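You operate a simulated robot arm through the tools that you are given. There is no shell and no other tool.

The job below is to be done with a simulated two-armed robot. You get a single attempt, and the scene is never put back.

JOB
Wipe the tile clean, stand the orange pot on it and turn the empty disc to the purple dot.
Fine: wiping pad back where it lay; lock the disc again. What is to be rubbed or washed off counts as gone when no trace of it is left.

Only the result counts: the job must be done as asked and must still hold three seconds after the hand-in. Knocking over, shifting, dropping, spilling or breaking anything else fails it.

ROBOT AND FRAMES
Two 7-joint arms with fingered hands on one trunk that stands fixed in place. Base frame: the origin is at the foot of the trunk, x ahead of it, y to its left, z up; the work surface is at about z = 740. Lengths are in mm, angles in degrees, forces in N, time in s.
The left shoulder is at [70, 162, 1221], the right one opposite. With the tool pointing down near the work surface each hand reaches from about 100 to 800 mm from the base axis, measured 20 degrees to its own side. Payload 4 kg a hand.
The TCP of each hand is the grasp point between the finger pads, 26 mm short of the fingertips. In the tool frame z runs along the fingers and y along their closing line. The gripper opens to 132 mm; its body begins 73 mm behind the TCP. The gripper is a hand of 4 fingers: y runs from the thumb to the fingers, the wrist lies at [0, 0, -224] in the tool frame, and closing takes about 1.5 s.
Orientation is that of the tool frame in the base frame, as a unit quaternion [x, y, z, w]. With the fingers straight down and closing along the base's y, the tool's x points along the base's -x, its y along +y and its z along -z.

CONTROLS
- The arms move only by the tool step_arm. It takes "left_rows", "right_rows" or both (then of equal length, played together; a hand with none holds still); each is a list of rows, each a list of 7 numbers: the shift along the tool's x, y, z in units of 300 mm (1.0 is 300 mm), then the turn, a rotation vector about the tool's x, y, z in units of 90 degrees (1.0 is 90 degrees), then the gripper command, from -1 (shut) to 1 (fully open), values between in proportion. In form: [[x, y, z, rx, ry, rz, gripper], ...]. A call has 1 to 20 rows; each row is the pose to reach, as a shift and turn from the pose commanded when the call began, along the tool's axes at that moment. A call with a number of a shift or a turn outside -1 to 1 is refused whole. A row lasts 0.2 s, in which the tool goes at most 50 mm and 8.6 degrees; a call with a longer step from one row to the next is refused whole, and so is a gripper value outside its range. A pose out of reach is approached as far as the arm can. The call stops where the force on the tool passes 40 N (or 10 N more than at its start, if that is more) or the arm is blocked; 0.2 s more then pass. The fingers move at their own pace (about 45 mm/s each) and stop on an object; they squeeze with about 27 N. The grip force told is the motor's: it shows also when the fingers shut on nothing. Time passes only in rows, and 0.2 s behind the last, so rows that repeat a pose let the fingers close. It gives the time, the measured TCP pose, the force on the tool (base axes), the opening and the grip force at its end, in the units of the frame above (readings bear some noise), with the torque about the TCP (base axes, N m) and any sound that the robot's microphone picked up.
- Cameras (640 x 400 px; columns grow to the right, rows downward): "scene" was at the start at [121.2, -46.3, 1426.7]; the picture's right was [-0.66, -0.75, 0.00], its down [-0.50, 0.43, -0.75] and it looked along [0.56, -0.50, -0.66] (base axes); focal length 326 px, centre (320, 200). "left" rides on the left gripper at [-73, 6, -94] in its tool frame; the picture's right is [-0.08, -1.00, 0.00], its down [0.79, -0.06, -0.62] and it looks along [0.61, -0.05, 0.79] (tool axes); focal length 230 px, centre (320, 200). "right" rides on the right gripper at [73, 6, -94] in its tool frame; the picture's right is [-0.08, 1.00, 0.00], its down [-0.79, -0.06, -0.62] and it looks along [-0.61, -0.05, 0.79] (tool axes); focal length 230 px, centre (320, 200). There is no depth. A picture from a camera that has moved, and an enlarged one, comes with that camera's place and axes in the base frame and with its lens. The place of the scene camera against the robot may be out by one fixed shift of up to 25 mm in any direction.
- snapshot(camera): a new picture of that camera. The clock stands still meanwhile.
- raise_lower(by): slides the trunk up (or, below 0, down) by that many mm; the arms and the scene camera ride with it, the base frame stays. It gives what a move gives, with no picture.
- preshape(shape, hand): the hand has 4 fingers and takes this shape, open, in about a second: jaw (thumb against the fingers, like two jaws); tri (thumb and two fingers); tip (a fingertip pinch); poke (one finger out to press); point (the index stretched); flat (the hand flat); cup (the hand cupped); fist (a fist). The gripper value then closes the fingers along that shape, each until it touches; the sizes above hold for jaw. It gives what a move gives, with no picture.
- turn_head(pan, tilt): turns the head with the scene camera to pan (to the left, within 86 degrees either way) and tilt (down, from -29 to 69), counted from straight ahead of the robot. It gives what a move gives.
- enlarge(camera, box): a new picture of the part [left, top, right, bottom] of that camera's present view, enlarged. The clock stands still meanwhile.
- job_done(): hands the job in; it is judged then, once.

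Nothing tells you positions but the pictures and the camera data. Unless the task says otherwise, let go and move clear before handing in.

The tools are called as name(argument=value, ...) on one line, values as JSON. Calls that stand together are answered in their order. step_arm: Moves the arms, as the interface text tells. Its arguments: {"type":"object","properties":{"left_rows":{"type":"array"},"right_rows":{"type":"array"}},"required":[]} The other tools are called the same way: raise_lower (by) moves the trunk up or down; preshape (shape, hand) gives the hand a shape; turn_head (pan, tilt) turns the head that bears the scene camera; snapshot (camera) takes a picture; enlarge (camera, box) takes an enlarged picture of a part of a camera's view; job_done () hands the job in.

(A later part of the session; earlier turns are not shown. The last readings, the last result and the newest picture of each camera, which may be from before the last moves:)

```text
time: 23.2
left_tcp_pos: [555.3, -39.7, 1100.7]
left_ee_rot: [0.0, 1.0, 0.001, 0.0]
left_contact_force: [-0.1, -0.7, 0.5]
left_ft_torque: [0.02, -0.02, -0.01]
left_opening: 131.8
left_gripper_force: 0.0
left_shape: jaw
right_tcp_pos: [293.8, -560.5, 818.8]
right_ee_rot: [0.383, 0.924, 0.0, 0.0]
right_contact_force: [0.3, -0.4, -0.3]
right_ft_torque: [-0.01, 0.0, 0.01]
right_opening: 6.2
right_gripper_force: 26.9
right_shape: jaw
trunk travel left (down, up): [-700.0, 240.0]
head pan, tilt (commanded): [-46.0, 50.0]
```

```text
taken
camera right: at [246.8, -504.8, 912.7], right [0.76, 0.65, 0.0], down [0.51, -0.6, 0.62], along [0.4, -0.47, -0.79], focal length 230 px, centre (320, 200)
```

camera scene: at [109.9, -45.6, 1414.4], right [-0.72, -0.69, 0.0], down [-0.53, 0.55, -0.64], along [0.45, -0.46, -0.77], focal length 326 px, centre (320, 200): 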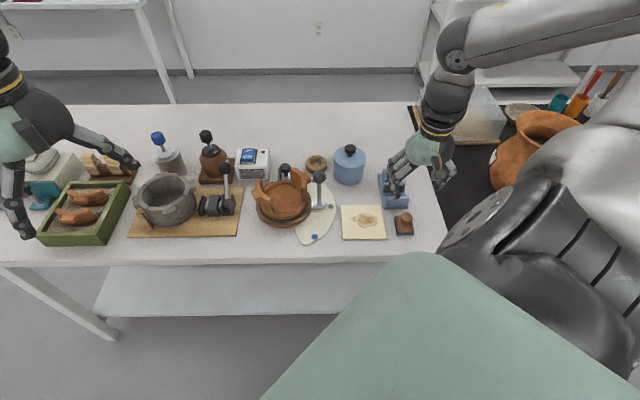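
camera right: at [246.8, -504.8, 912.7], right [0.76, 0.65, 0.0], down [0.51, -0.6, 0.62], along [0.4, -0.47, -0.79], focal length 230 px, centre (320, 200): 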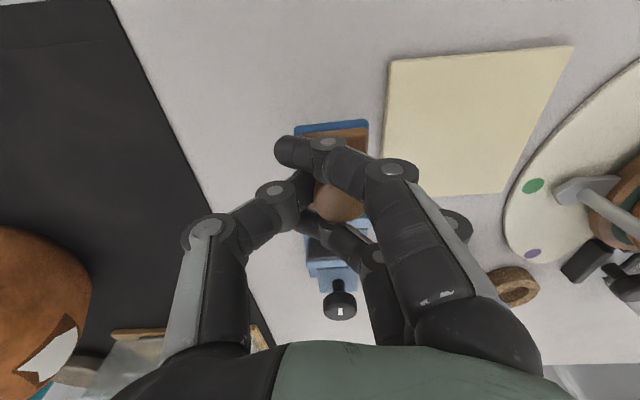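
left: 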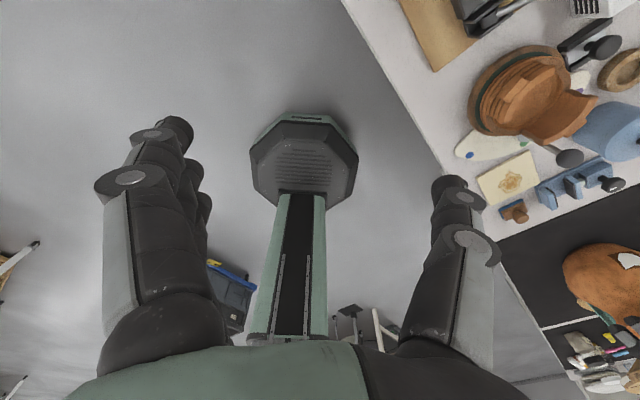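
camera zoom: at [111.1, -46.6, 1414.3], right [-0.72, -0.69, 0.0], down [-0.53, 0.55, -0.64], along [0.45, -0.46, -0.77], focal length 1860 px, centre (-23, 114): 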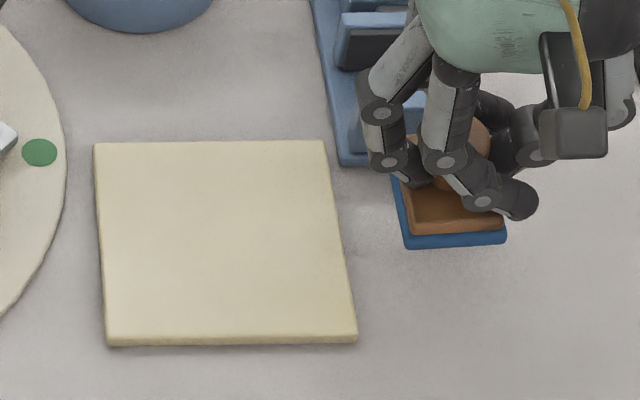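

The tile looks clean; I'll zoom strongly on it from both cameras to check for faint traces before putting the pad away.

enlarge(camera="scene", box=[338, 200, 390, 242])

enlarge(camera="right", box=[370, 30, 590, 210])

```text
9.52 times, centred on (364, 221) of scene
camera zoom: at [111.1, -46.6, 1414.3], right [-0.72, -0.69, 0.0], down [-0.53, 0.55, -0.64], along [0.45, -0.46, -0.77], focal length 3100 px, centre (-99, 0)
```

zoom: 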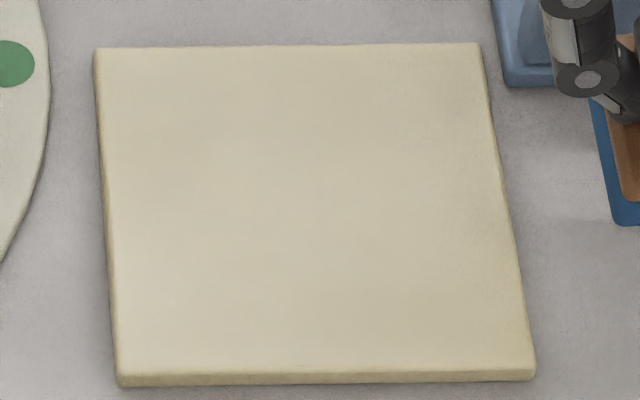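

```text
2.22 times, centred on (480, 120) of right
camera zoom: at [246.8, -504.8, 912.7], right [0.76, 0.65, 0.0], down [0.51, -0.6, 0.62], along [0.4, -0.47, -0.79], focal length 511 px, centre (-36, 378)
```

zoom: 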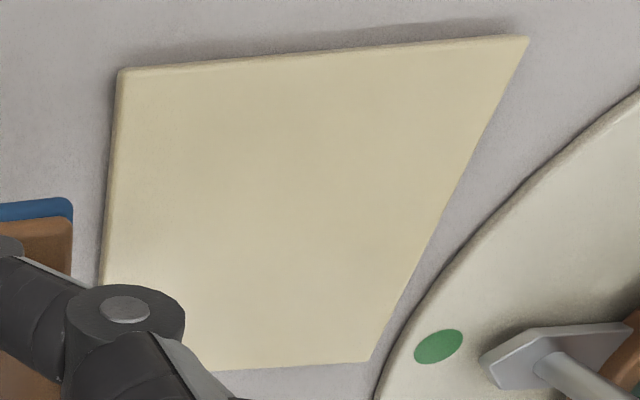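

No trace visible from either camera. For safety I'll do one further full pass over the stained area before returning the pad.

step_arm(right_rows=[[0, 0.1, 0, 0, 0, 0, -1], [0, 0.2, 0, 0, 0, 0, -1], [0, 0.2, 0.05, 0, 0, 0, -1], [0, 0.2, 0.09, 0, 0, 0, -1], [0, 0.2, 0.1, 0, 0, 0, -1], [0.02, 0.24, 0.1, 0, 0, 0, -1], [0.02, 0.28, 0.1, 0, 0, 0, -1], [0.02, 0.32, 0.1, 0, 0, 0, -1], [0.02, 0.36, 0.1, 0, 0, 0, -1], [0.02, 0.38, 0.1, 0, 0, 0, -1], [-0.02, 0.38, 0.1, 0, 0, 0, -1], [-0.02, 0.34, 0.1, 0, 0, 0, -1], [-0.02, 0.3, 0.1, 0, 0, 0, -1], [-0.02, 0.26, 0.1, 0, 0, 0, -1], [-0.02, 0.22, 0.1, 0, 0, 0, -1], [0.0, 0.22, 0.1, 0, 0, 0, -1], [0.0, 0.27, 0.1, 0, 0, 0, -1], [0.0, 0.32, 0.1, 0, 0, 0, -1], [0.0, 0.3, 0.08, 0, 0, 0, -1], [0.0, 0.3, 0.0, 0, 0, 0, -1]])

snapshot(camera="right")

```text
time: 27.4
left_tcp_pos: [556.3, -38.9, 1100.5]
left_ee_rot: [0.0, 1.0, 0.0, 0.0]
left_contact_force: [-0.4, -0.2, -0.8]
left_ft_torque: [0.01, -0.05, -0.03]
left_opening: 132.0
left_gripper_force: 0.0
left_shape: jaw
right_tcp_pos: [358.3, -495.0, 820.7]
right_ee_rot: [0.382, 0.924, 0.0, 0.0]
right_contact_force: [0.0, 0.1, -0.3]
right_ft_torque: [0.01, 0.02, -0.03]
right_opening: 6.5
right_gripper_force: 26.9
right_shape: jaw
trunk travel left (down, up): [-700.0, 240.0]
head pan, tilt (commanded): [-46.0, 50.0]
```

```text
taken
camera right: at [310.2, -440.2, 914.2], right [0.76, 0.65, 0.0], down [0.51, -0.6, 0.62], along [0.4, -0.47, -0.79], focal length 230 px, centre (320, 200)
```

right: 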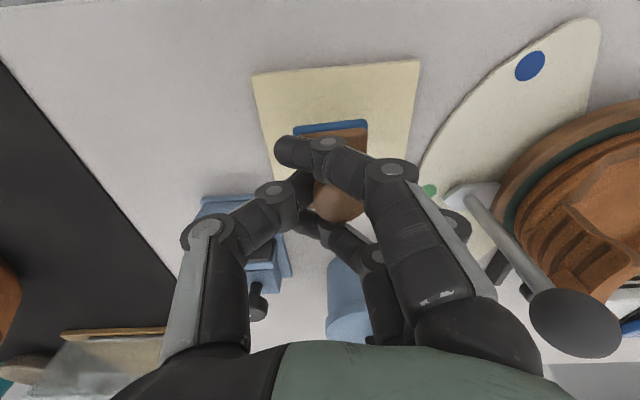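

Pad is unchanged in the grip. I'll carry it back to its original place (TCP about (279,-559)) and lower it to just on the table.

step_arm(right_rows=[[0.012, -0.11, 0, 0, 0, 0, -1], [0.024, -0.22, 0, 0, 0, 0, -1], [0.035, -0.338, 0, 0, 0, 0, -1], [0.035, -0.338, 0.05, 0, 0, 0, -1], [0.035, -0.338, 0.09, 0, 0, 0, -1], [0.035, -0.338, 0.105, 0, 0, 0, -1]])

snapshot(camera="right")

enlarge(camera="scene", box=[370, 170, 460, 250])

```text
time: 28.8
left_tcp_pos: [555.5, -40.9, 1099.7]
left_ee_rot: [0.001, 1.0, 0.001, 0.0]
left_contact_force: [-0.3, -0.3, 0.0]
left_ft_torque: [0.02, -0.01, -0.02]
left_opening: 131.9
left_gripper_force: 0.0
left_shape: jaw
right_tcp_pos: [278.1, -562.0, 787.7]
right_ee_rot: [0.384, 0.924, 0.0, 0.0]
right_contact_force: [0.5, 0.0, -0.3]
right_ft_torque: [0.01, 0.02, 0.01]
right_opening: 6.2
right_gripper_force: 26.8
right_shape: jaw
trunk travel left (down, up): [-700.0, 240.0]
head pan, tilt (commanded): [-46.0, 50.0]
```

```text
taken
camera right: at [231.4, -505.7, 881.5], right [0.76, 0.65, 0.0], down [0.51, -0.6, 0.62], along [0.4, -0.47, -0.79], focal length 230 px, centre (320, 200)
```

right: 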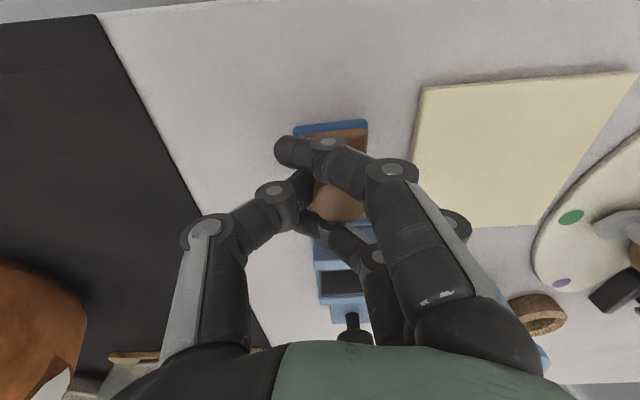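

```text
5.00 times, centred on (415, 210) of scene
camera zoom: at [111.2, -46.3, 1414.3], right [-0.72, -0.69, 0.0], down [-0.53, 0.55, -0.64], along [0.45, -0.46, -0.77], focal length 1627 px, centre (-155, 150)
```

zoom: 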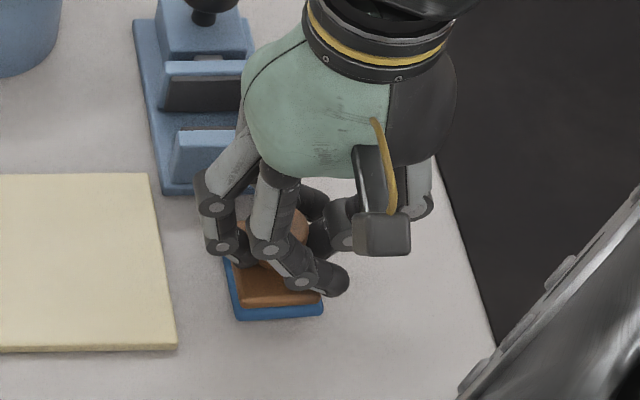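

The pad isn't quite touching the table yet and is a couple of mm off to the right and turned ~2°. I'll correct that while lowering a bit more.

step_arm(right_rows=[[0.003, 0.006, 0.004, 0, 0, 0.015, -1], [0.004, 0.008, 0.008, 0, 0, 0.022, -1], [0.004, 0.008, 0.008, 0, 0, 0.022, -1]])

enlarge(camera="scene", box=[370, 170, 460, 250])

```text
time: 29.6
left_tcp_pos: [557.3, -40.7, 1099.6]
left_ee_rot: [-0.001, 1.0, 0.0, -0.001]
left_contact_force: [0.1, -0.3, -0.5]
left_ft_torque: [-0.01, -0.01, -0.01]
left_opening: 131.5
left_gripper_force: 0.0
left_shape: jaw
right_tcp_pos: [279.6, -559.2, 785.4]
right_ee_rot: [0.399, 0.917, -0.001, 0.001]
right_contact_force: [0.0, 0.0, -0.5]
right_ft_torque: [0.0, 0.02, 0.01]
right_opening: 6.1
right_gripper_force: 27.1
right_shape: jaw
trunk travel left (down, up): [-700.0, 240.0]
head pan, tilt (commanded): [-46.0, 50.0]
```

```text
5.00 times, centred on (415, 210) of scene
camera zoom: at [111.5, -46.3, 1414.3], right [-0.72, -0.69, 0.0], down [-0.53, 0.55, -0.64], along [0.45, -0.46, -0.77], focal length 1627 px, centre (-155, 150)
```

zoom: 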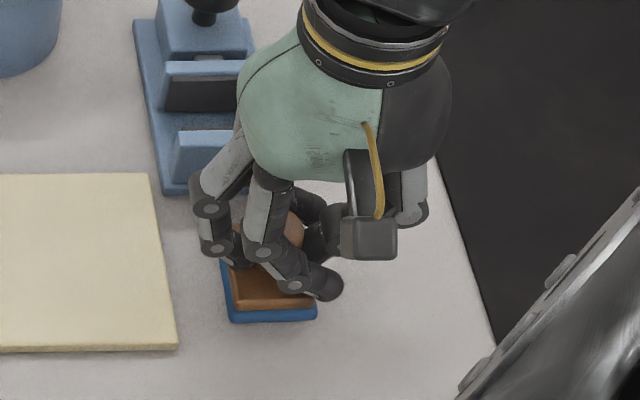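

step_arm(right_rows=[[0.002, 0, 0.004, 0, 0, 0, -1], [0.004, 0, 0.008, 0, 0, 0, -1], [0.004, 0, 0.008, 0, 0, 0, -1]])

enlarge(camera="scene", box=[370, 170, 460, 250])

```text
time: 30.4
left_tcp_pos: [556.7, -39.6, 1099.7]
left_ee_rot: [-0.001, 1.0, -0.001, 0.0]
left_contact_force: [-0.3, 0.1, 0.7]
left_ft_torque: [0.0, -0.02, 0.02]
left_opening: 132.0
left_gripper_force: 0.0
left_shape: jaw
right_tcp_pos: [278.7, -558.0, 783.8]
right_ee_rot: [0.399, 0.917, -0.001, 0.001]
right_contact_force: [0.3, -1.8, 4.3]
right_ft_torque: [0.08, -0.1, 0.02]
right_opening: 6.3
right_gripper_force: 27.0
right_shape: jaw
trunk travel left (down, up): [-700.0, 240.0]
head pan, tilt (commanded): [-46.0, 50.0]
```

```text
5.00 times, centred on (415, 210) of scene
camera zoom: at [111.2, -45.9, 1414.4], right [-0.72, -0.69, 0.0], down [-0.53, 0.55, -0.64], along [0.45, -0.46, -0.77], focal length 1627 px, centre (-155, 150)
```

zoom: 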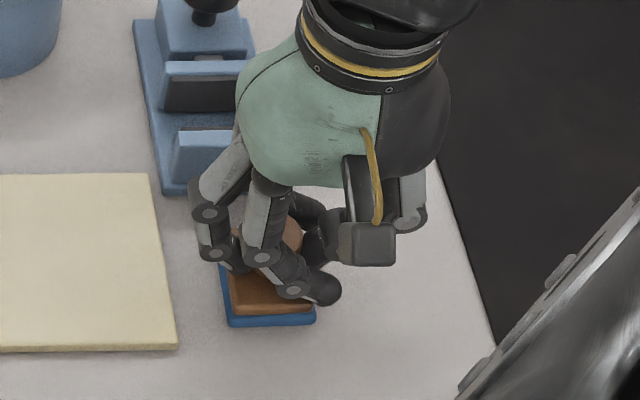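

Contact with the table at 4 N and the pad image matches its original outline within ~1 mm. Releasing.

step_arm(right_rows=[[0, 0, -0.003, 0, 0, 0, -0.8], [0, 0, -0.003, 0, 0, 0, -0.5], [0, 0, -0.003, 0, 0, 0, -0.2], [0, 0, -0.003, 0, 0, 0, 0.05], [0, 0, -0.003, 0, 0, 0, 0.05], [0, 0, -0.003, 0, 0, 0, 0.05]])

snapshot(camera="right")

enlarge(camera="scene", box=[370, 170, 460, 250])

```text
time: 31.8
left_tcp_pos: [557.6, -40.1, 1099.7]
left_ee_rot: [0.0, 1.0, -0.001, 0.0]
left_contact_force: [-0.4, -0.5, 0.2]
left_ft_torque: [-0.02, -0.01, 0.01]
left_opening: 131.5
left_gripper_force: 0.0
left_shape: jaw
right_tcp_pos: [278.3, -558.1, 784.0]
right_ee_rot: [0.398, 0.917, 0.0, 0.0]
right_contact_force: [0.5, -0.7, 0.1]
right_ft_torque: [0.01, 0.02, 0.01]
right_opening: 68.5
right_gripper_force: 0.1
right_shape: jaw
trunk travel left (down, up): [-700.0, 240.0]
head pan, tilt (commanded): [-46.0, 50.0]
```

```text
taken
camera right: at [233.5, -500.9, 877.9], right [0.78, 0.62, 0.0], down [0.49, -0.62, 0.62], along [0.38, -0.48, -0.79], focal length 230 px, centre (320, 200)
```

right: 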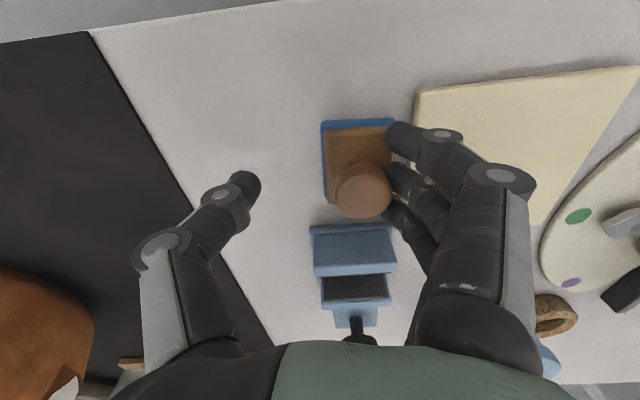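

```text
5.00 times, centred on (415, 210) of scene
camera zoom: at [111.4, -46.2, 1414.3], right [-0.72, -0.69, 0.0], down [-0.53, 0.55, -0.64], along [0.45, -0.46, -0.77], focal length 1627 px, centre (-155, 150)
```

zoom: 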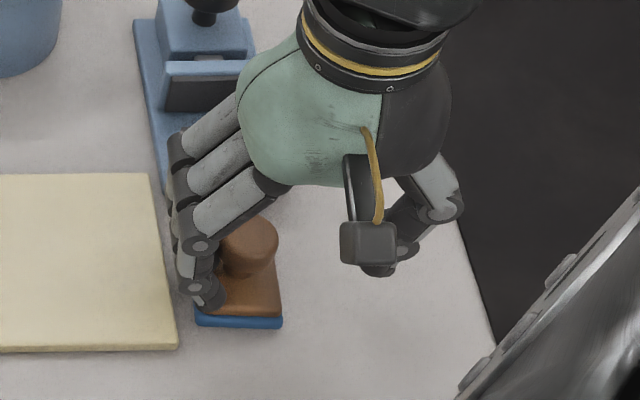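

The pad was dragged about 16 mm toward the tile as the fingers opened. I'll nudge it back with the finger side in small steps, checking pictures.

step_arm(right_rows=[[0, -0.015, 0, 0, 0, 0, 0.05], [0, -0.03, 0, 0, 0, 0, 0.05], [0, -0.045, 0, 0, 0, 0, 0.05]])

enlarge(camera="scene", box=[370, 170, 460, 250])

snapshot(camera="right")

```text
time: 32.6
left_tcp_pos: [556.8, -40.3, 1099.3]
left_ee_rot: [0.0, 1.0, 0.0, 0.0]
left_contact_force: [0.5, 0.2, 0.3]
left_ft_torque: [-0.01, -0.05, 0.03]
left_opening: 131.8
left_gripper_force: 0.0
left_shape: jaw
right_tcp_pos: [269.1, -566.2, 783.8]
right_ee_rot: [0.399, 0.917, 0.0, 0.0]
right_contact_force: [-0.3, -0.3, 0.0]
right_ft_torque: [-0.01, 0.0, 0.01]
right_opening: 68.3
right_gripper_force: 0.1
right_shape: jaw
trunk travel left (down, up): [-700.0, 240.0]
head pan, tilt (commanded): [-46.0, 50.0]
```

```text
5.00 times, centred on (415, 210) of scene
camera zoom: at [111.4, -46.2, 1414.3], right [-0.72, -0.69, 0.0], down [-0.53, 0.55, -0.64], along [0.45, -0.46, -0.77], focal length 1627 px, centre (-155, 150)
```

zoom: 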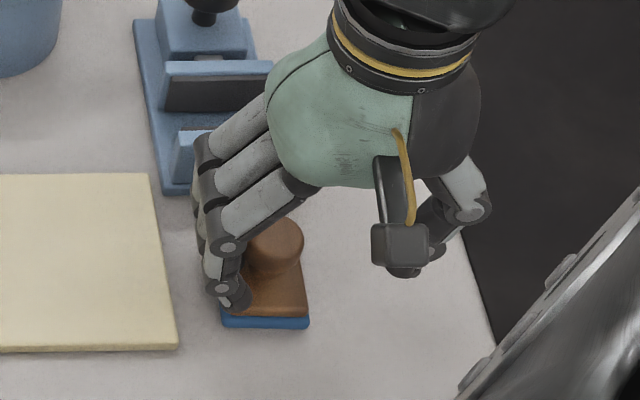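

```text
taken
camera right: at [223.8, -509.6, 877.5], right [0.78, 0.62, 0.0], down [0.49, -0.62, 0.62], along [0.38, -0.48, -0.79], focal length 230 px, centre (320, 200)
```

right: 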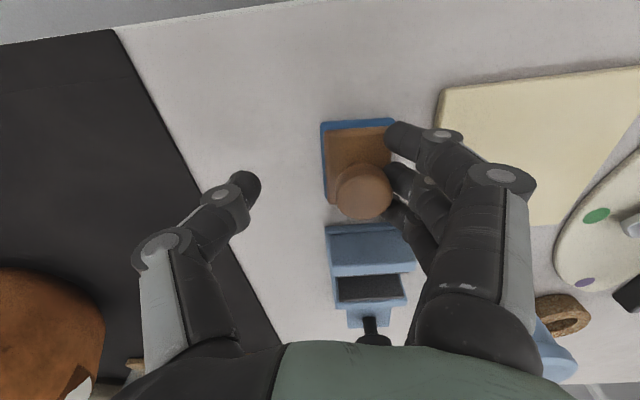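

step_arm(right_rows=[[0, -0.008, 0, 0, 0, 0, 0.05], [0, -0.014, 0, 0, 0, 0, 0.05], [0, -0.014, 0, 0, 0, 0, 0.05]])

enlarge(camera="scene", box=[370, 170, 460, 250])

```text
time: 33.4
left_tcp_pos: [556.5, -40.8, 1098.8]
left_ee_rot: [0.001, 1.0, 0.001, -0.001]
left_contact_force: [0.2, -0.1, -0.4]
left_ft_torque: [0.03, -0.01, 0.03]
left_opening: 131.6
left_gripper_force: 0.0
left_shape: jaw
right_tcp_pos: [265.3, -569.7, 784.2]
right_ee_rot: [0.399, 0.917, 0.001, 0.0]
right_contact_force: [-0.1, -0.1, 0.0]
right_ft_torque: [0.03, -0.01, 0.0]
right_opening: 68.6
right_gripper_force: 0.0
right_shape: jaw
trunk travel left (down, up): [-700.0, 240.0]
head pan, tilt (commanded): [-46.0, 50.0]
```

```text
5.00 times, centred on (415, 210) of scene
camera zoom: at [111.5, -46.2, 1414.3], right [-0.72, -0.69, 0.0], down [-0.53, 0.55, -0.64], along [0.45, -0.46, -0.77], focal length 1627 px, centre (-155, 150)
```

zoom: 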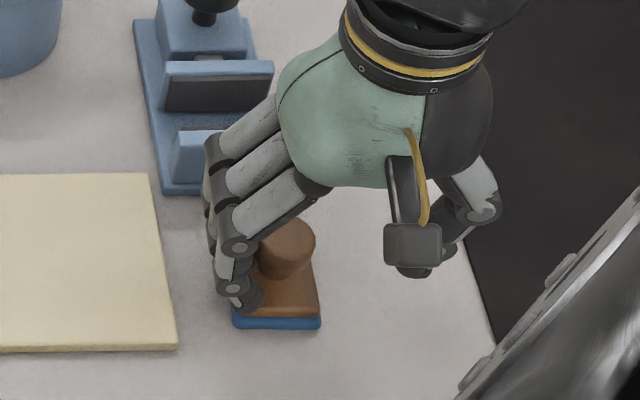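

The pad is back on its original spot. I'll back the fingers away from the knob and then rise straight up.

step_arm(right_rows=[[0, 0.02, 0, 0, 0, 0, 0.1], [0, 0.03, 0, 0, 0, 0, 0.2], [0, 0.03, -0.04, 0, 0, 0, 0.2], [0, 0.03, -0.16, 0, 0, 0, 0.2], [0, 0.03, -0.3, 0, 0, 0, 0.2], [0.0, 0.05, -0.41, 0, 0, -0.018, 0.2]])

enlarge(camera="scene", box=[370, 170, 460, 250])

snapshot(camera="right")

```text
time: 34.8
left_tcp_pos: [557.0, -39.7, 1100.6]
left_ee_rot: [-0.001, 1.0, 0.0, 0.0]
left_contact_force: [0.4, 0.0, -0.8]
left_ft_torque: [-0.05, -0.01, -0.01]
left_opening: 131.7
left_gripper_force: 0.0
left_shape: jaw
right_tcp_pos: [276.4, -558.3, 906.4]
right_ee_rot: [0.386, 0.923, 0.0, 0.0]
right_contact_force: [0.6, -0.4, 0.5]
right_ft_torque: [-0.02, -0.02, -0.01]
right_opening: 78.7
right_gripper_force: 0.2
right_shape: jaw
trunk travel left (down, up): [-700.0, 240.0]
head pan, tilt (commanded): [-46.0, 50.0]
```

```text
5.00 times, centred on (415, 210) of scene
camera zoom: at [111.2, -45.3, 1414.3], right [-0.72, -0.69, 0.0], down [-0.53, 0.55, -0.64], along [0.45, -0.46, -0.77], focal length 1627 px, centre (-155, 150)
```

zoom: 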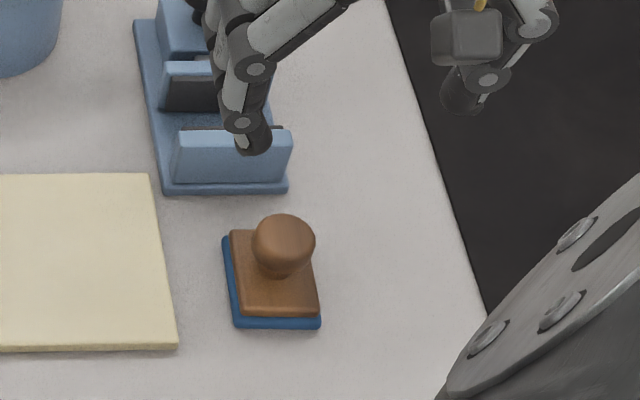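

```text
taken
camera right: at [229.7, -502.4, 1001.0], right [0.76, 0.65, 0.0], down [0.51, -0.6, 0.62], along [0.4, -0.47, -0.79], focal length 230 px, centre (320, 200)
```

right: 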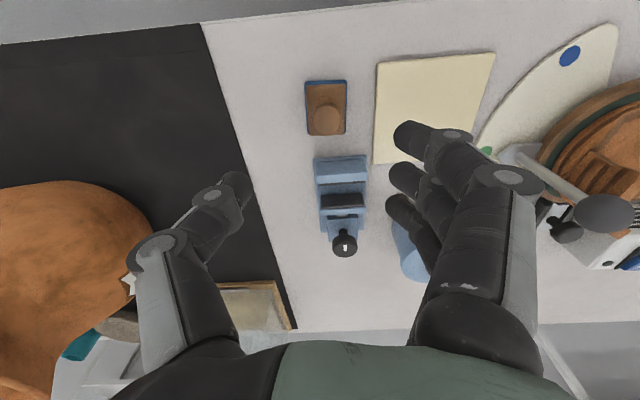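

Pad is back within ~2 mm. Now I need the orange pot's shape from the side: I'll move the right hand in front of the disc with the wrist tilted so its camera looks at the pot nearly horizontally, and shift the left hand out of the way.

step_arm(left_rows=[[0, 0.05, 0, 0, 0, 0, 1], [0, 0.1, 0, 0, 0, 0, 1], [0, 0.15, 0, 0, 0, 0, 1], [0, 0.2, 0, 0, 0, 0, 1], [0, 0.25, 0, 0, 0, 0, 1], [0, 0.3, 0, 0, 0, 0, 1], [0, 0.35, 0, 0, 0, 0, 1], [0, 0.4, 0, 0, 0, 0, 1]], right_rows=[[0.035, 0.113, -0.1, 0, 0, 0, 0.2], [0.07, 0.225, -0.147, 0, 0, 0, 0.2], [0.1, 0.338, -0.147, 0, -0.05, 0, 0.2], [0.135, 0.45, -0.147, 0, -0.1, 0, 0.2], [0.17, 0.563, -0.147, 0, -0.16, 0, 0.2], [0.2, 0.675, -0.147, 0, -0.22, 0, 0.2], [0.235, 0.788, -0.147, 0, -0.28, 0, 0.2], [0.27, 0.9, -0.147, 0, -0.333, 0, 0.2]])

snapshot(camera="right")

snapshot(camera="scene")

```text
time: 36.6
left_tcp_pos: [560.0, 85.9, 1097.3]
left_ee_rot: [0.0, 1.0, -0.003, -0.002]
left_contact_force: [-0.1, 1.1, 0.2]
left_ft_torque: [-0.04, -0.01, 0.0]
left_opening: 131.8
left_gripper_force: 0.0
left_shape: jaw
right_tcp_pos: [413.6, -307.8, 949.7]
right_ee_rot: [0.372, 0.891, -0.103, 0.239]
right_contact_force: [-0.4, 0.1, -0.1]
right_ft_torque: [-0.01, 0.01, -0.01]
right_opening: 79.0
right_gripper_force: 0.1
right_shape: jaw
right hand out of reach, approached as far as the arm can: row 7
trunk travel left (down, up): [-700.0, 240.0]
head pan, tilt (commanded): [-46.0, 50.0]
```

```text
taken
camera right: at [341.5, -225.4, 994.9], right [0.76, 0.65, 0.04], down [0.22, -0.3, 0.93], along [0.62, -0.69, -0.37], focal length 230 px, centre (320, 200)
```

right: 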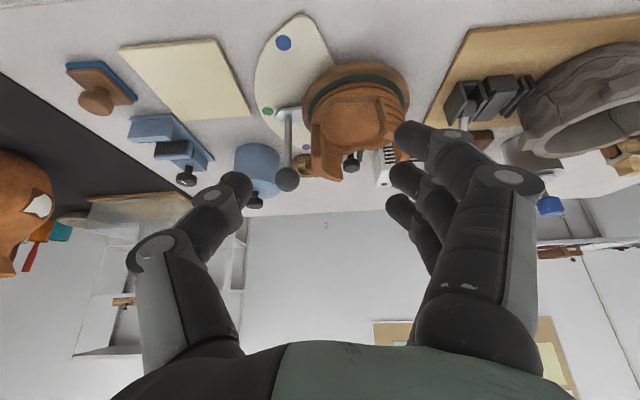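

```text
taken
camera scene: at [113.6, -39.4, 1414.3], right [-0.72, -0.69, 0.0], down [-0.53, 0.55, -0.64], along [0.45, -0.47, -0.76], focal length 326 px, centre (320, 200)
```

scene: 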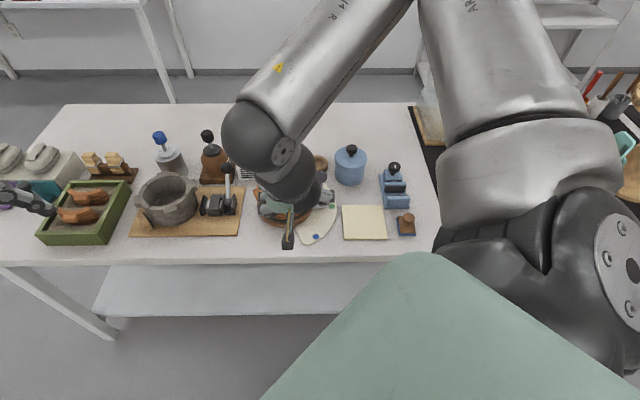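

The camera now sees the pot obliquely (upside-down in picture). I'll enlarge it.

enlarge(camera="right", box=[230, 0, 440, 200])

enlarge(camera="right", box=[270, 40, 430, 200])

```text
2.00 times, centred on (335, 100) of right
camera zoom: at [341.5, -225.4, 994.9], right [0.76, 0.65, 0.04], down [0.22, -0.3, 0.93], along [0.62, -0.69, -0.37], focal length 460 px, centre (290, 400)
```

zoom: 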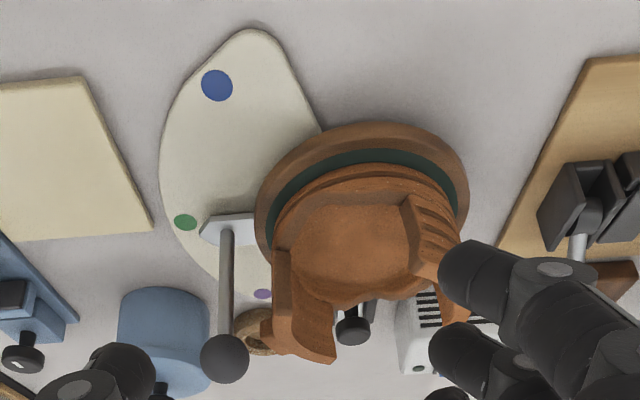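

```text
2.50 times, centred on (350, 120) of right
camera zoom: at [341.5, -225.4, 994.9], right [0.76, 0.65, 0.04], down [0.22, -0.3, 0.93], along [0.62, -0.69, -0.37], focal length 575 px, centre (245, 400)
```

zoom: 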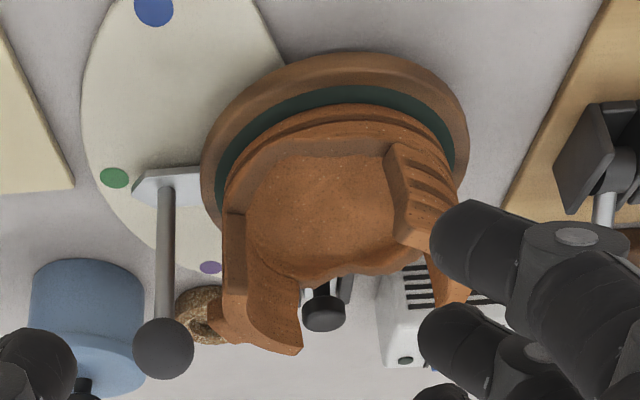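

Side view gives wall tops at z≈848, disc top ≈765, two tall wall pieces with lugs and two low gaps. I'll now look straight down on the pot to fix its centre and wall angles exactly.

step_arm(right_rows=[[-0.04, 0.014, 0.0, 0, 0.08, 0, 0.5], [-0.08, 0.028, 0.01, 0, 0.16, 0, 1], [-0.12, 0.042, 0.03, 0, 0.24, 0, 1], [-0.17, 0.056, 0.07, 0, 0.32, 0, 1], [-0.22, 0.07, 0.12, 0, 0.4, 0, 1], [-0.27, 0.085, 0.16, 0, 0.48, 0, 1], [-0.32, 0.1, 0.2, 0, 0.56, 0, 1], [-0.37, 0.12, 0.24, 0, 0.64, 0, 1], [-0.4, 0.13, 0.26, 0, 0.71, 0, 1], [-0.417, 0.138, 0.274, 0, 0.755, 0, 1]])

snapshot(camera="right")

```text
time: 38.8
left_tcp_pos: [557.1, 79.7, 1100.1]
left_ee_rot: [0.0, 1.0, 0.001, 0.0]
left_contact_force: [0.3, 0.2, 0.9]
left_ft_torque: [0.01, 0.05, -0.01]
left_opening: 131.7
left_gripper_force: 0.1
left_shape: jaw
right_tcp_pos: [512.7, -383.6, 934.4]
right_ee_rot: [0.366, 0.872, 0.13, -0.297]
right_contact_force: [0.2, 0.1, -0.4]
right_ft_torque: [-0.01, -0.03, -0.02]
right_opening: 131.9
right_gripper_force: 0.0
right_shape: jaw
right hand out of reach, approached as far as the arm can: row 9, 10
trunk travel left (down, up): [-700.0, 240.0]
head pan, tilt (commanded): [-46.0, 50.0]
```

```text
taken
camera right: at [515.2, -380.4, 1053.1], right [0.76, 0.65, -0.04], down [0.65, -0.76, 0.01], along [-0.02, -0.03, -1.0], focal length 230 px, centre (320, 200)
```

right: 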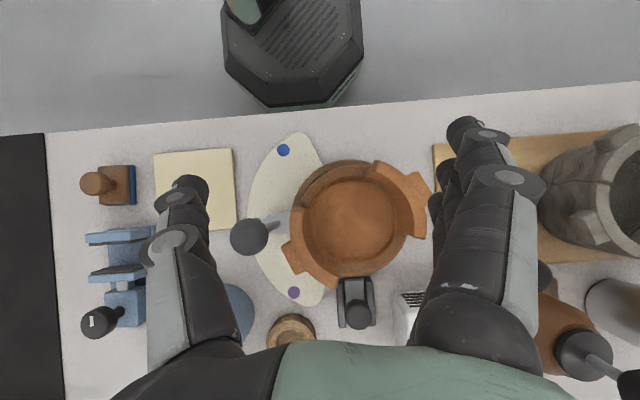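

Excellent, a nearly vertical view. I'll enlarge the pot here.

enlarge(camera="right", box=[220, 120, 450, 340])

enlarge(camera="right", box=[270, 145, 440, 285])

```text
1.82 times, centred on (335, 230) of right
camera zoom: at [515.2, -380.4, 1053.1], right [0.76, 0.65, -0.04], down [0.65, -0.76, 0.01], along [-0.02, -0.03, -1.0], focal length 418 px, centre (293, 146)
```

zoom: 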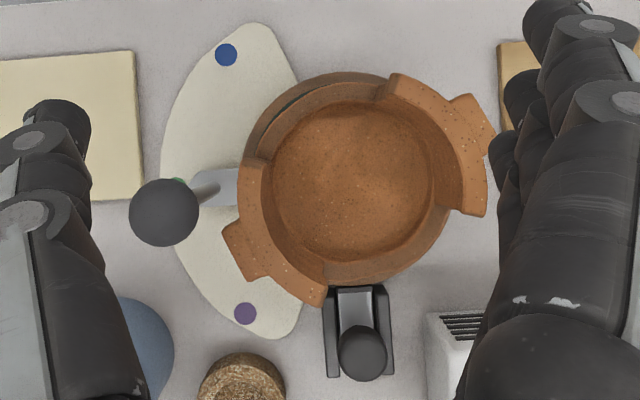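

```text
2.86 times, centred on (355, 215) of right
camera zoom: at [515.2, -380.4, 1053.1], right [0.76, 0.65, -0.04], down [0.65, -0.76, 0.01], along [-0.02, -0.03, -1.0], focal length 657 px, centre (220, 157)
```

zoom: 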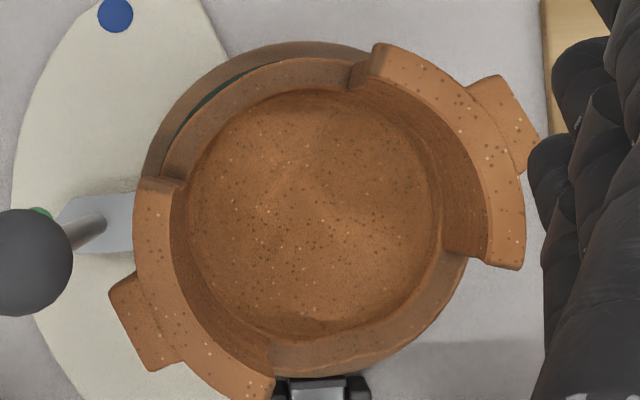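

The straight-down view puts the pot centre at about (550,-380), outer radius ≈60 mm, with lugs along one axis. A grip just beside the lugs (yaw about -12°) keeps the thumb clear of both lever and lock. First I level the hand above the pot.

step_arm(right_rows=[[-0.002, 0.01, -0.06, 0, -0.07, 0, 1], [-0.003, 0.03, -0.117, 0, -0.14, 0, 1], [-0.005, 0.05, -0.117, 0, -0.21, 0, 1], [-0.007, 0.07, -0.117, 0, -0.28, 0, 1], [-0.009, 0.09, -0.117, 0, -0.35, 0, 1], [-0.009, 0.095, -0.117, 0, -0.4217, 0, 1]])

```text
time: 40.2
left_tcp_pos: [555.8, 79.5, 1098.9]
left_ee_rot: [0.0, 1.0, 0.0, 0.0]
left_contact_force: [-0.6, -0.1, -0.8]
left_ft_torque: [-0.01, 0.0, -0.02]
left_opening: 131.9
left_gripper_force: 0.0
left_shape: jaw
right_tcp_pos: [552.3, -380.4, 961.1]
right_ee_rot: [0.385, 0.923, 0.001, 0.001]
right_contact_force: [-0.3, -0.2, 0.0]
right_ft_torque: [-0.02, 0.0, 0.03]
right_opening: 131.8
right_gripper_force: 0.0
right_shape: jaw
trunk travel left (down, up): [-700.0, 240.0]
head pan, tilt (commanded): [-46.0, 50.0]
```

Level now, above the pot. Yawing by -57.7° to the grip angle and looking again.

step_arm(right_rows=[[0, 0, 0, 0, 0, -0.08, 1], [0, 0, 0, 0, 0, -0.16, 1], [0, 0, 0, 0, 0, -0.24, 1], [0, 0, 0, 0, 0, -0.32, 1], [0, 0, 0, 0, 0, -0.4, 1], [0, 0, 0, 0, 0, -0.48, 1], [0, 0, 0, 0, 0, -0.56, 1], [0, 0, 0, 0, 0, -0.641, 1]])

snapshot(camera="right")

enlarge(camera="right", box=[200, 20, 480, 220])

snapshot(camera="scene")

```text
time: 42.0
left_tcp_pos: [557.5, 79.9, 1098.8]
left_ee_rot: [0.0, 1.0, 0.001, -0.001]
left_contact_force: [0.0, 0.3, 0.9]
left_ft_torque: [-0.02, 0.0, -0.01]
left_opening: 131.9
left_gripper_force: 0.0
left_shape: jaw
right_tcp_pos: [550.5, -381.5, 960.8]
right_ee_rot: [-0.109, 0.994, 0.001, 0.001]
right_contact_force: [0.7, -0.1, 0.3]
right_ft_torque: [0.0, -0.02, -0.02]
right_opening: 131.8
right_gripper_force: 0.0
right_shape: jaw
trunk travel left (down, up): [-700.0, 240.0]
head pan, tilt (commanded): [-46.0, 50.0]
```

```text
taken
camera right: at [478.6, -391.2, 1054.4], right [-0.14, 0.99, 0.0], down [0.78, 0.11, 0.62], along [0.61, 0.09, -0.79], focal length 230 px, centre (320, 200)
```

right: 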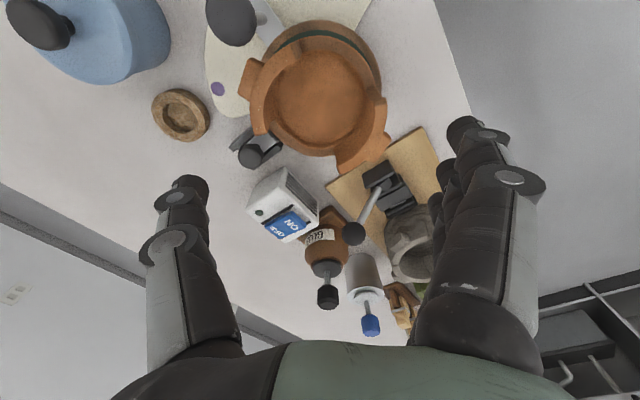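

```text
2.00 times, centred on (340, 120) of right
camera zoom: at [478.6, -391.2, 1054.4], right [-0.14, 0.99, 0.0], down [0.78, 0.11, 0.62], along [0.61, 0.09, -0.79], focal length 460 px, centre (280, 360)
```

zoom: 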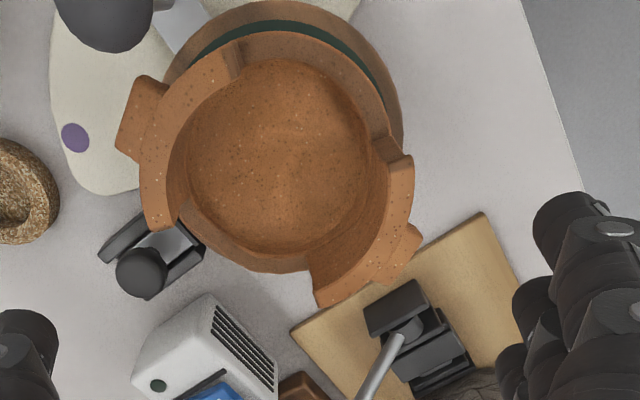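

```text
taken
camera scene: at [111.5, -46.0, 1414.3], right [-0.72, -0.69, 0.0], down [-0.53, 0.55, -0.64], along [0.45, -0.46, -0.77], focal length 326 px, centre (320, 200)
```

scene: 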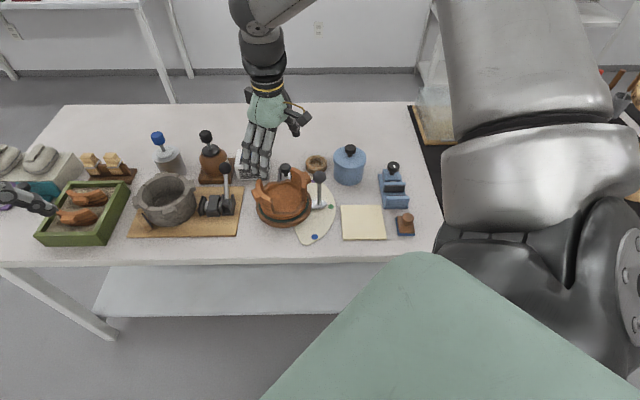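

The hand is centred over the pot with thumb and fingers lined up beside the lugs. I'll descend to just above wall-top level and re-check clearances.

step_arm(right_rows=[[0, 0, 0.1, 0, 0, 0, 1], [0, 0, 0.18, 0, 0, 0, 1], [0, 0, 0.24, 0, 0, 0, 1], [0, 0, 0.27, 0, 0, 0, 1]])

snapshot(camera="right")

enlarge(camera="scene", box=[230, 140, 350, 240])

```text
time: 43.0
left_tcp_pos: [558.6, 79.5, 1098.8]
left_ee_rot: [0.0, 1.0, 0.001, 0.0]
left_contact_force: [0.3, 0.3, -0.1]
left_ft_torque: [0.02, -0.01, -0.02]
left_opening: 131.8
left_gripper_force: 0.2
left_shape: jaw
right_tcp_pos: [552.2, -380.7, 879.3]
right_ee_rot: [-0.107, 0.994, 0.0, 0.0]
right_contact_force: [0.6, 0.8, -0.6]
right_ft_torque: [-0.01, -0.03, -0.01]
right_opening: 131.8
right_gripper_force: 0.0
right_shape: jaw
trunk travel left (down, up): [-700.0, 240.0]
head pan, tilt (commanded): [-46.0, 50.0]
```

```text
taken
camera right: at [479.3, -391.1, 974.0], right [-0.14, 0.99, 0.0], down [0.78, 0.11, 0.62], along [0.61, 0.08, -0.79], focal length 230 px, centre (320, 200)
```

right: 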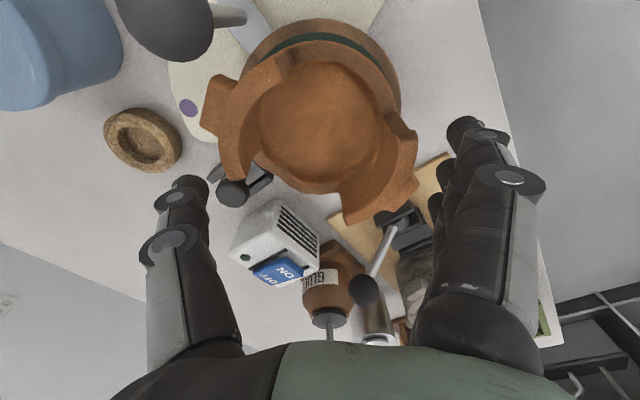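

```text
4.00 times, centred on (290, 190) of scene
camera zoom: at [112.0, -46.4, 1414.3], right [-0.72, -0.69, 0.0], down [-0.53, 0.55, -0.64], along [0.45, -0.46, -0.77], focal length 1302 px, centre (440, 240)
```

zoom: 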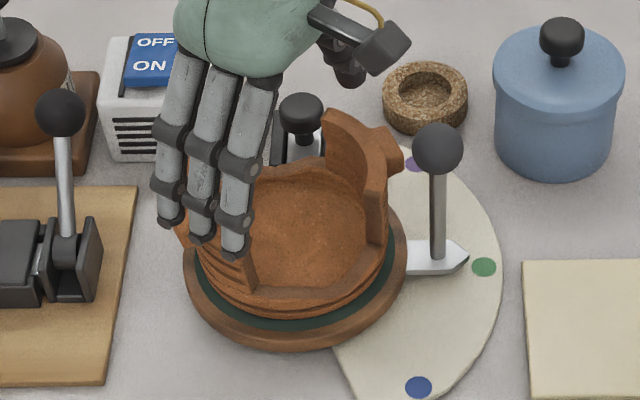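

The fingers flare when wide open, so a full-diameter grip would be poor. Better: pinch the left wall at its lug (thumb inside, fingers outside, yaw ≈ 20°, TCP about (570,-327)). I rise, shift and set the opening to ~70 mm.

step_arm(right_rows=[[0, 0, -0.1, 0, 0, 0, 1], [-0.01, 0.02, -0.2, 0, 0, 0.07, 0.6], [-0.03, 0.06, -0.2, 0, 0, 0.14, 0.3], [-0.05, 0.1, -0.2, 0, 0, 0.21, 0.1], [-0.075, 0.13, -0.2, 0, 0, 0.28, 0.1], [-0.097, 0.162, -0.2, 0, 0, 0.363, 0.1]])

snapshot(camera="right")

enlarge(camera="scene", box=[230, 120, 370, 240])

```text
time: 44.4
left_tcp_pos: [557.5, 80.0, 1098.2]
left_ee_rot: [0.0, 1.0, 0.0, -0.001]
left_contact_force: [-0.6, -0.2, 0.7]
left_ft_torque: [0.0, 0.02, -0.02]
left_opening: 131.6
left_gripper_force: 0.0
left_shape: jaw
right_tcp_pos: [571.0, -326.5, 939.2]
right_ee_rot: [0.179, 0.984, 0.0, 0.0]
right_contact_force: [0.1, 0.6, 0.6]
right_ft_torque: [0.0, -0.01, -0.02]
right_opening: 73.1
right_gripper_force: 0.1
right_shape: jaw
trunk travel left (down, up): [-700.0, 240.0]
head pan, tilt (commanded): [-46.0, 50.0]
```

```text
taken
camera right: at [503.7, -295.8, 1032.6], right [0.42, 0.91, 0.0], down [0.71, -0.33, 0.62], along [0.56, -0.26, -0.79], focal length 230 px, centre (320, 200)
```

right: 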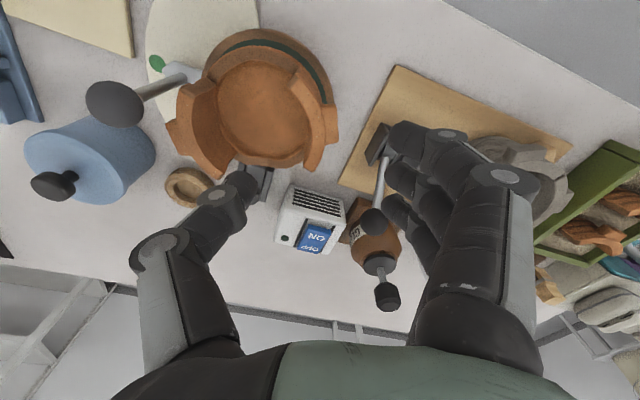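

```text
3.33 times, centred on (300, 180) of scene
camera zoom: at [112.1, -45.8, 1414.3], right [-0.72, -0.69, 0.0], down [-0.53, 0.55, -0.64], along [0.45, -0.46, -0.77], focal length 1085 px, centre (387, 267)
```

zoom: 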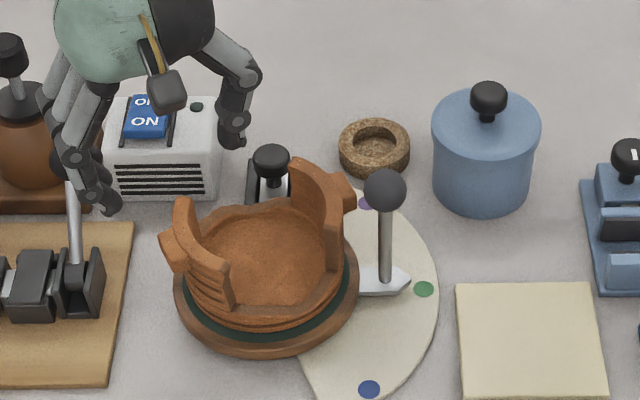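

enlarge(camera="right", box=[200, 20, 400, 190])

```text
2.35 times, centred on (300, 105) of right
camera zoom: at [503.7, -295.8, 1032.6], right [0.42, 0.91, 0.0], down [0.71, -0.33, 0.62], along [0.56, -0.26, -0.79], focal length 541 px, centre (367, 424)
```

zoom: 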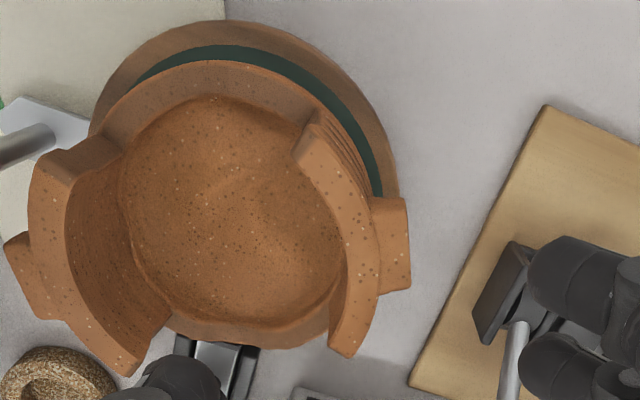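

The left wall and its lug lie almost exactly under the TCP. Descending in stages, with a small correction.

step_arm(right_rows=[[0.005, 0.003, 0.1, 0, 0, 0, 0.1], [0.013, 0.006, 0.2, 0, 0, 0, 0.1], [0.013, 0.006, 0.28, 0, 0, 0, 0.1]])

snapshot(camera="right")

enlarge(camera="scene", box=[230, 120, 370, 240])

```text
time: 45.2
left_tcp_pos: [558.0, 79.8, 1098.9]
left_ee_rot: [0.0, 1.0, 0.0, -0.001]
left_contact_force: [0.5, 0.1, 0.7]
left_ft_torque: [0.03, 0.04, 0.02]
left_opening: 131.7
left_gripper_force: 0.1
left_shape: jaw
right_tcp_pos: [567.4, -323.8, 854.0]
right_ee_rot: [0.177, 0.984, 0.0, -0.001]
right_contact_force: [0.4, 0.2, 0.5]
right_ft_torque: [-0.03, -0.06, -0.01]
right_opening: 73.5
right_gripper_force: 0.0
right_shape: jaw
trunk travel left (down, up): [-700.0, 240.0]
head pan, tilt (commanded): [-46.0, 50.0]
```

```text
taken
camera right: at [500.9, -293.4, 948.2], right [0.42, 0.91, 0.0], down [0.71, -0.33, 0.62], along [0.56, -0.26, -0.79], focal length 230 px, centre (320, 200)
```

right: 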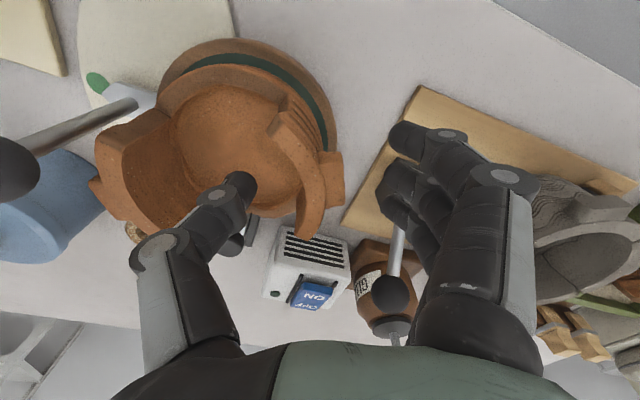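

```text
3.33 times, centred on (300, 180) of scene
camera zoom: at [111.8, -46.4, 1414.3], right [-0.72, -0.69, 0.0], down [-0.53, 0.55, -0.64], along [0.45, -0.46, -0.77], focal length 1085 px, centre (387, 267)
```

zoom: 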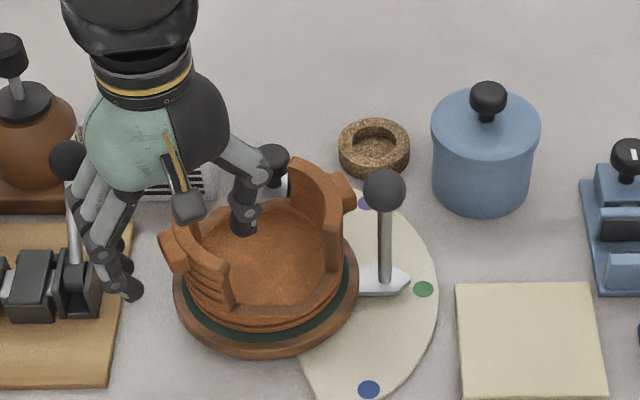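

Thumb is inside and fingers outside the wall. To keep clear of the clamp on the left I'll narrow the opening to ~46 mm, then descend to the gripping height.

step_arm(right_rows=[[0.006, 0, 0, 0, 0, 0, -0.1], [0.013, 0, 0, 0, 0, 0, -0.3], [0.013, 0, 0, 0, 0, 0, -0.3], [0.013, 0, 0.03, 0, 0, 0, -0.3], [0.013, 0, 0.06, 0, 0, 0, -0.3]])

snapshot(camera="right")

enlarge(camera="scene", box=[230, 140, 350, 240])

```text
time: 46.4
left_tcp_pos: [558.1, 79.9, 1099.3]
left_ee_rot: [0.0, 1.0, 0.0, 0.0]
left_contact_force: [-0.1, -0.1, -0.8]
left_ft_torque: [0.01, 0.01, -0.03]
left_opening: 132.0
left_gripper_force: 0.0
left_shape: jaw
right_tcp_pos: [563.2, -321.4, 836.1]
right_ee_rot: [0.177, 0.984, 0.0, -0.001]
right_contact_force: [-0.1, 0.3, 0.2]
right_ft_torque: [0.01, -0.02, 0.01]
right_opening: 46.9
right_gripper_force: 0.1
right_shape: jaw
trunk travel left (down, up): [-700.0, 240.0]
head pan, tilt (commanded): [-46.0, 50.0]
```

```text
taken
camera right: at [496.9, -291.4, 930.3], right [0.42, 0.91, 0.0], down [0.71, -0.33, 0.62], along [0.56, -0.26, -0.79], focal length 230 px, centre (320, 200)
```

right: 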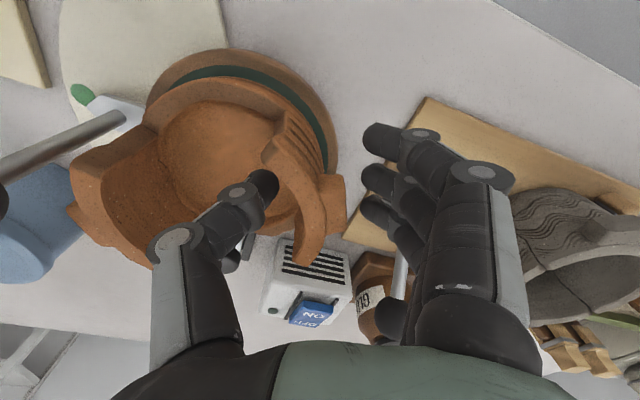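

```text
4.00 times, centred on (290, 190) of scene
camera zoom: at [111.9, -46.3, 1414.3], right [-0.72, -0.69, 0.0], down [-0.53, 0.55, -0.64], along [0.45, -0.46, -0.77], focal length 1302 px, centre (440, 240)
```

zoom: 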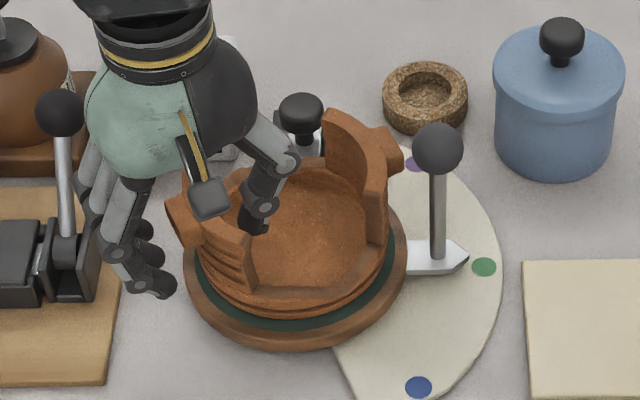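

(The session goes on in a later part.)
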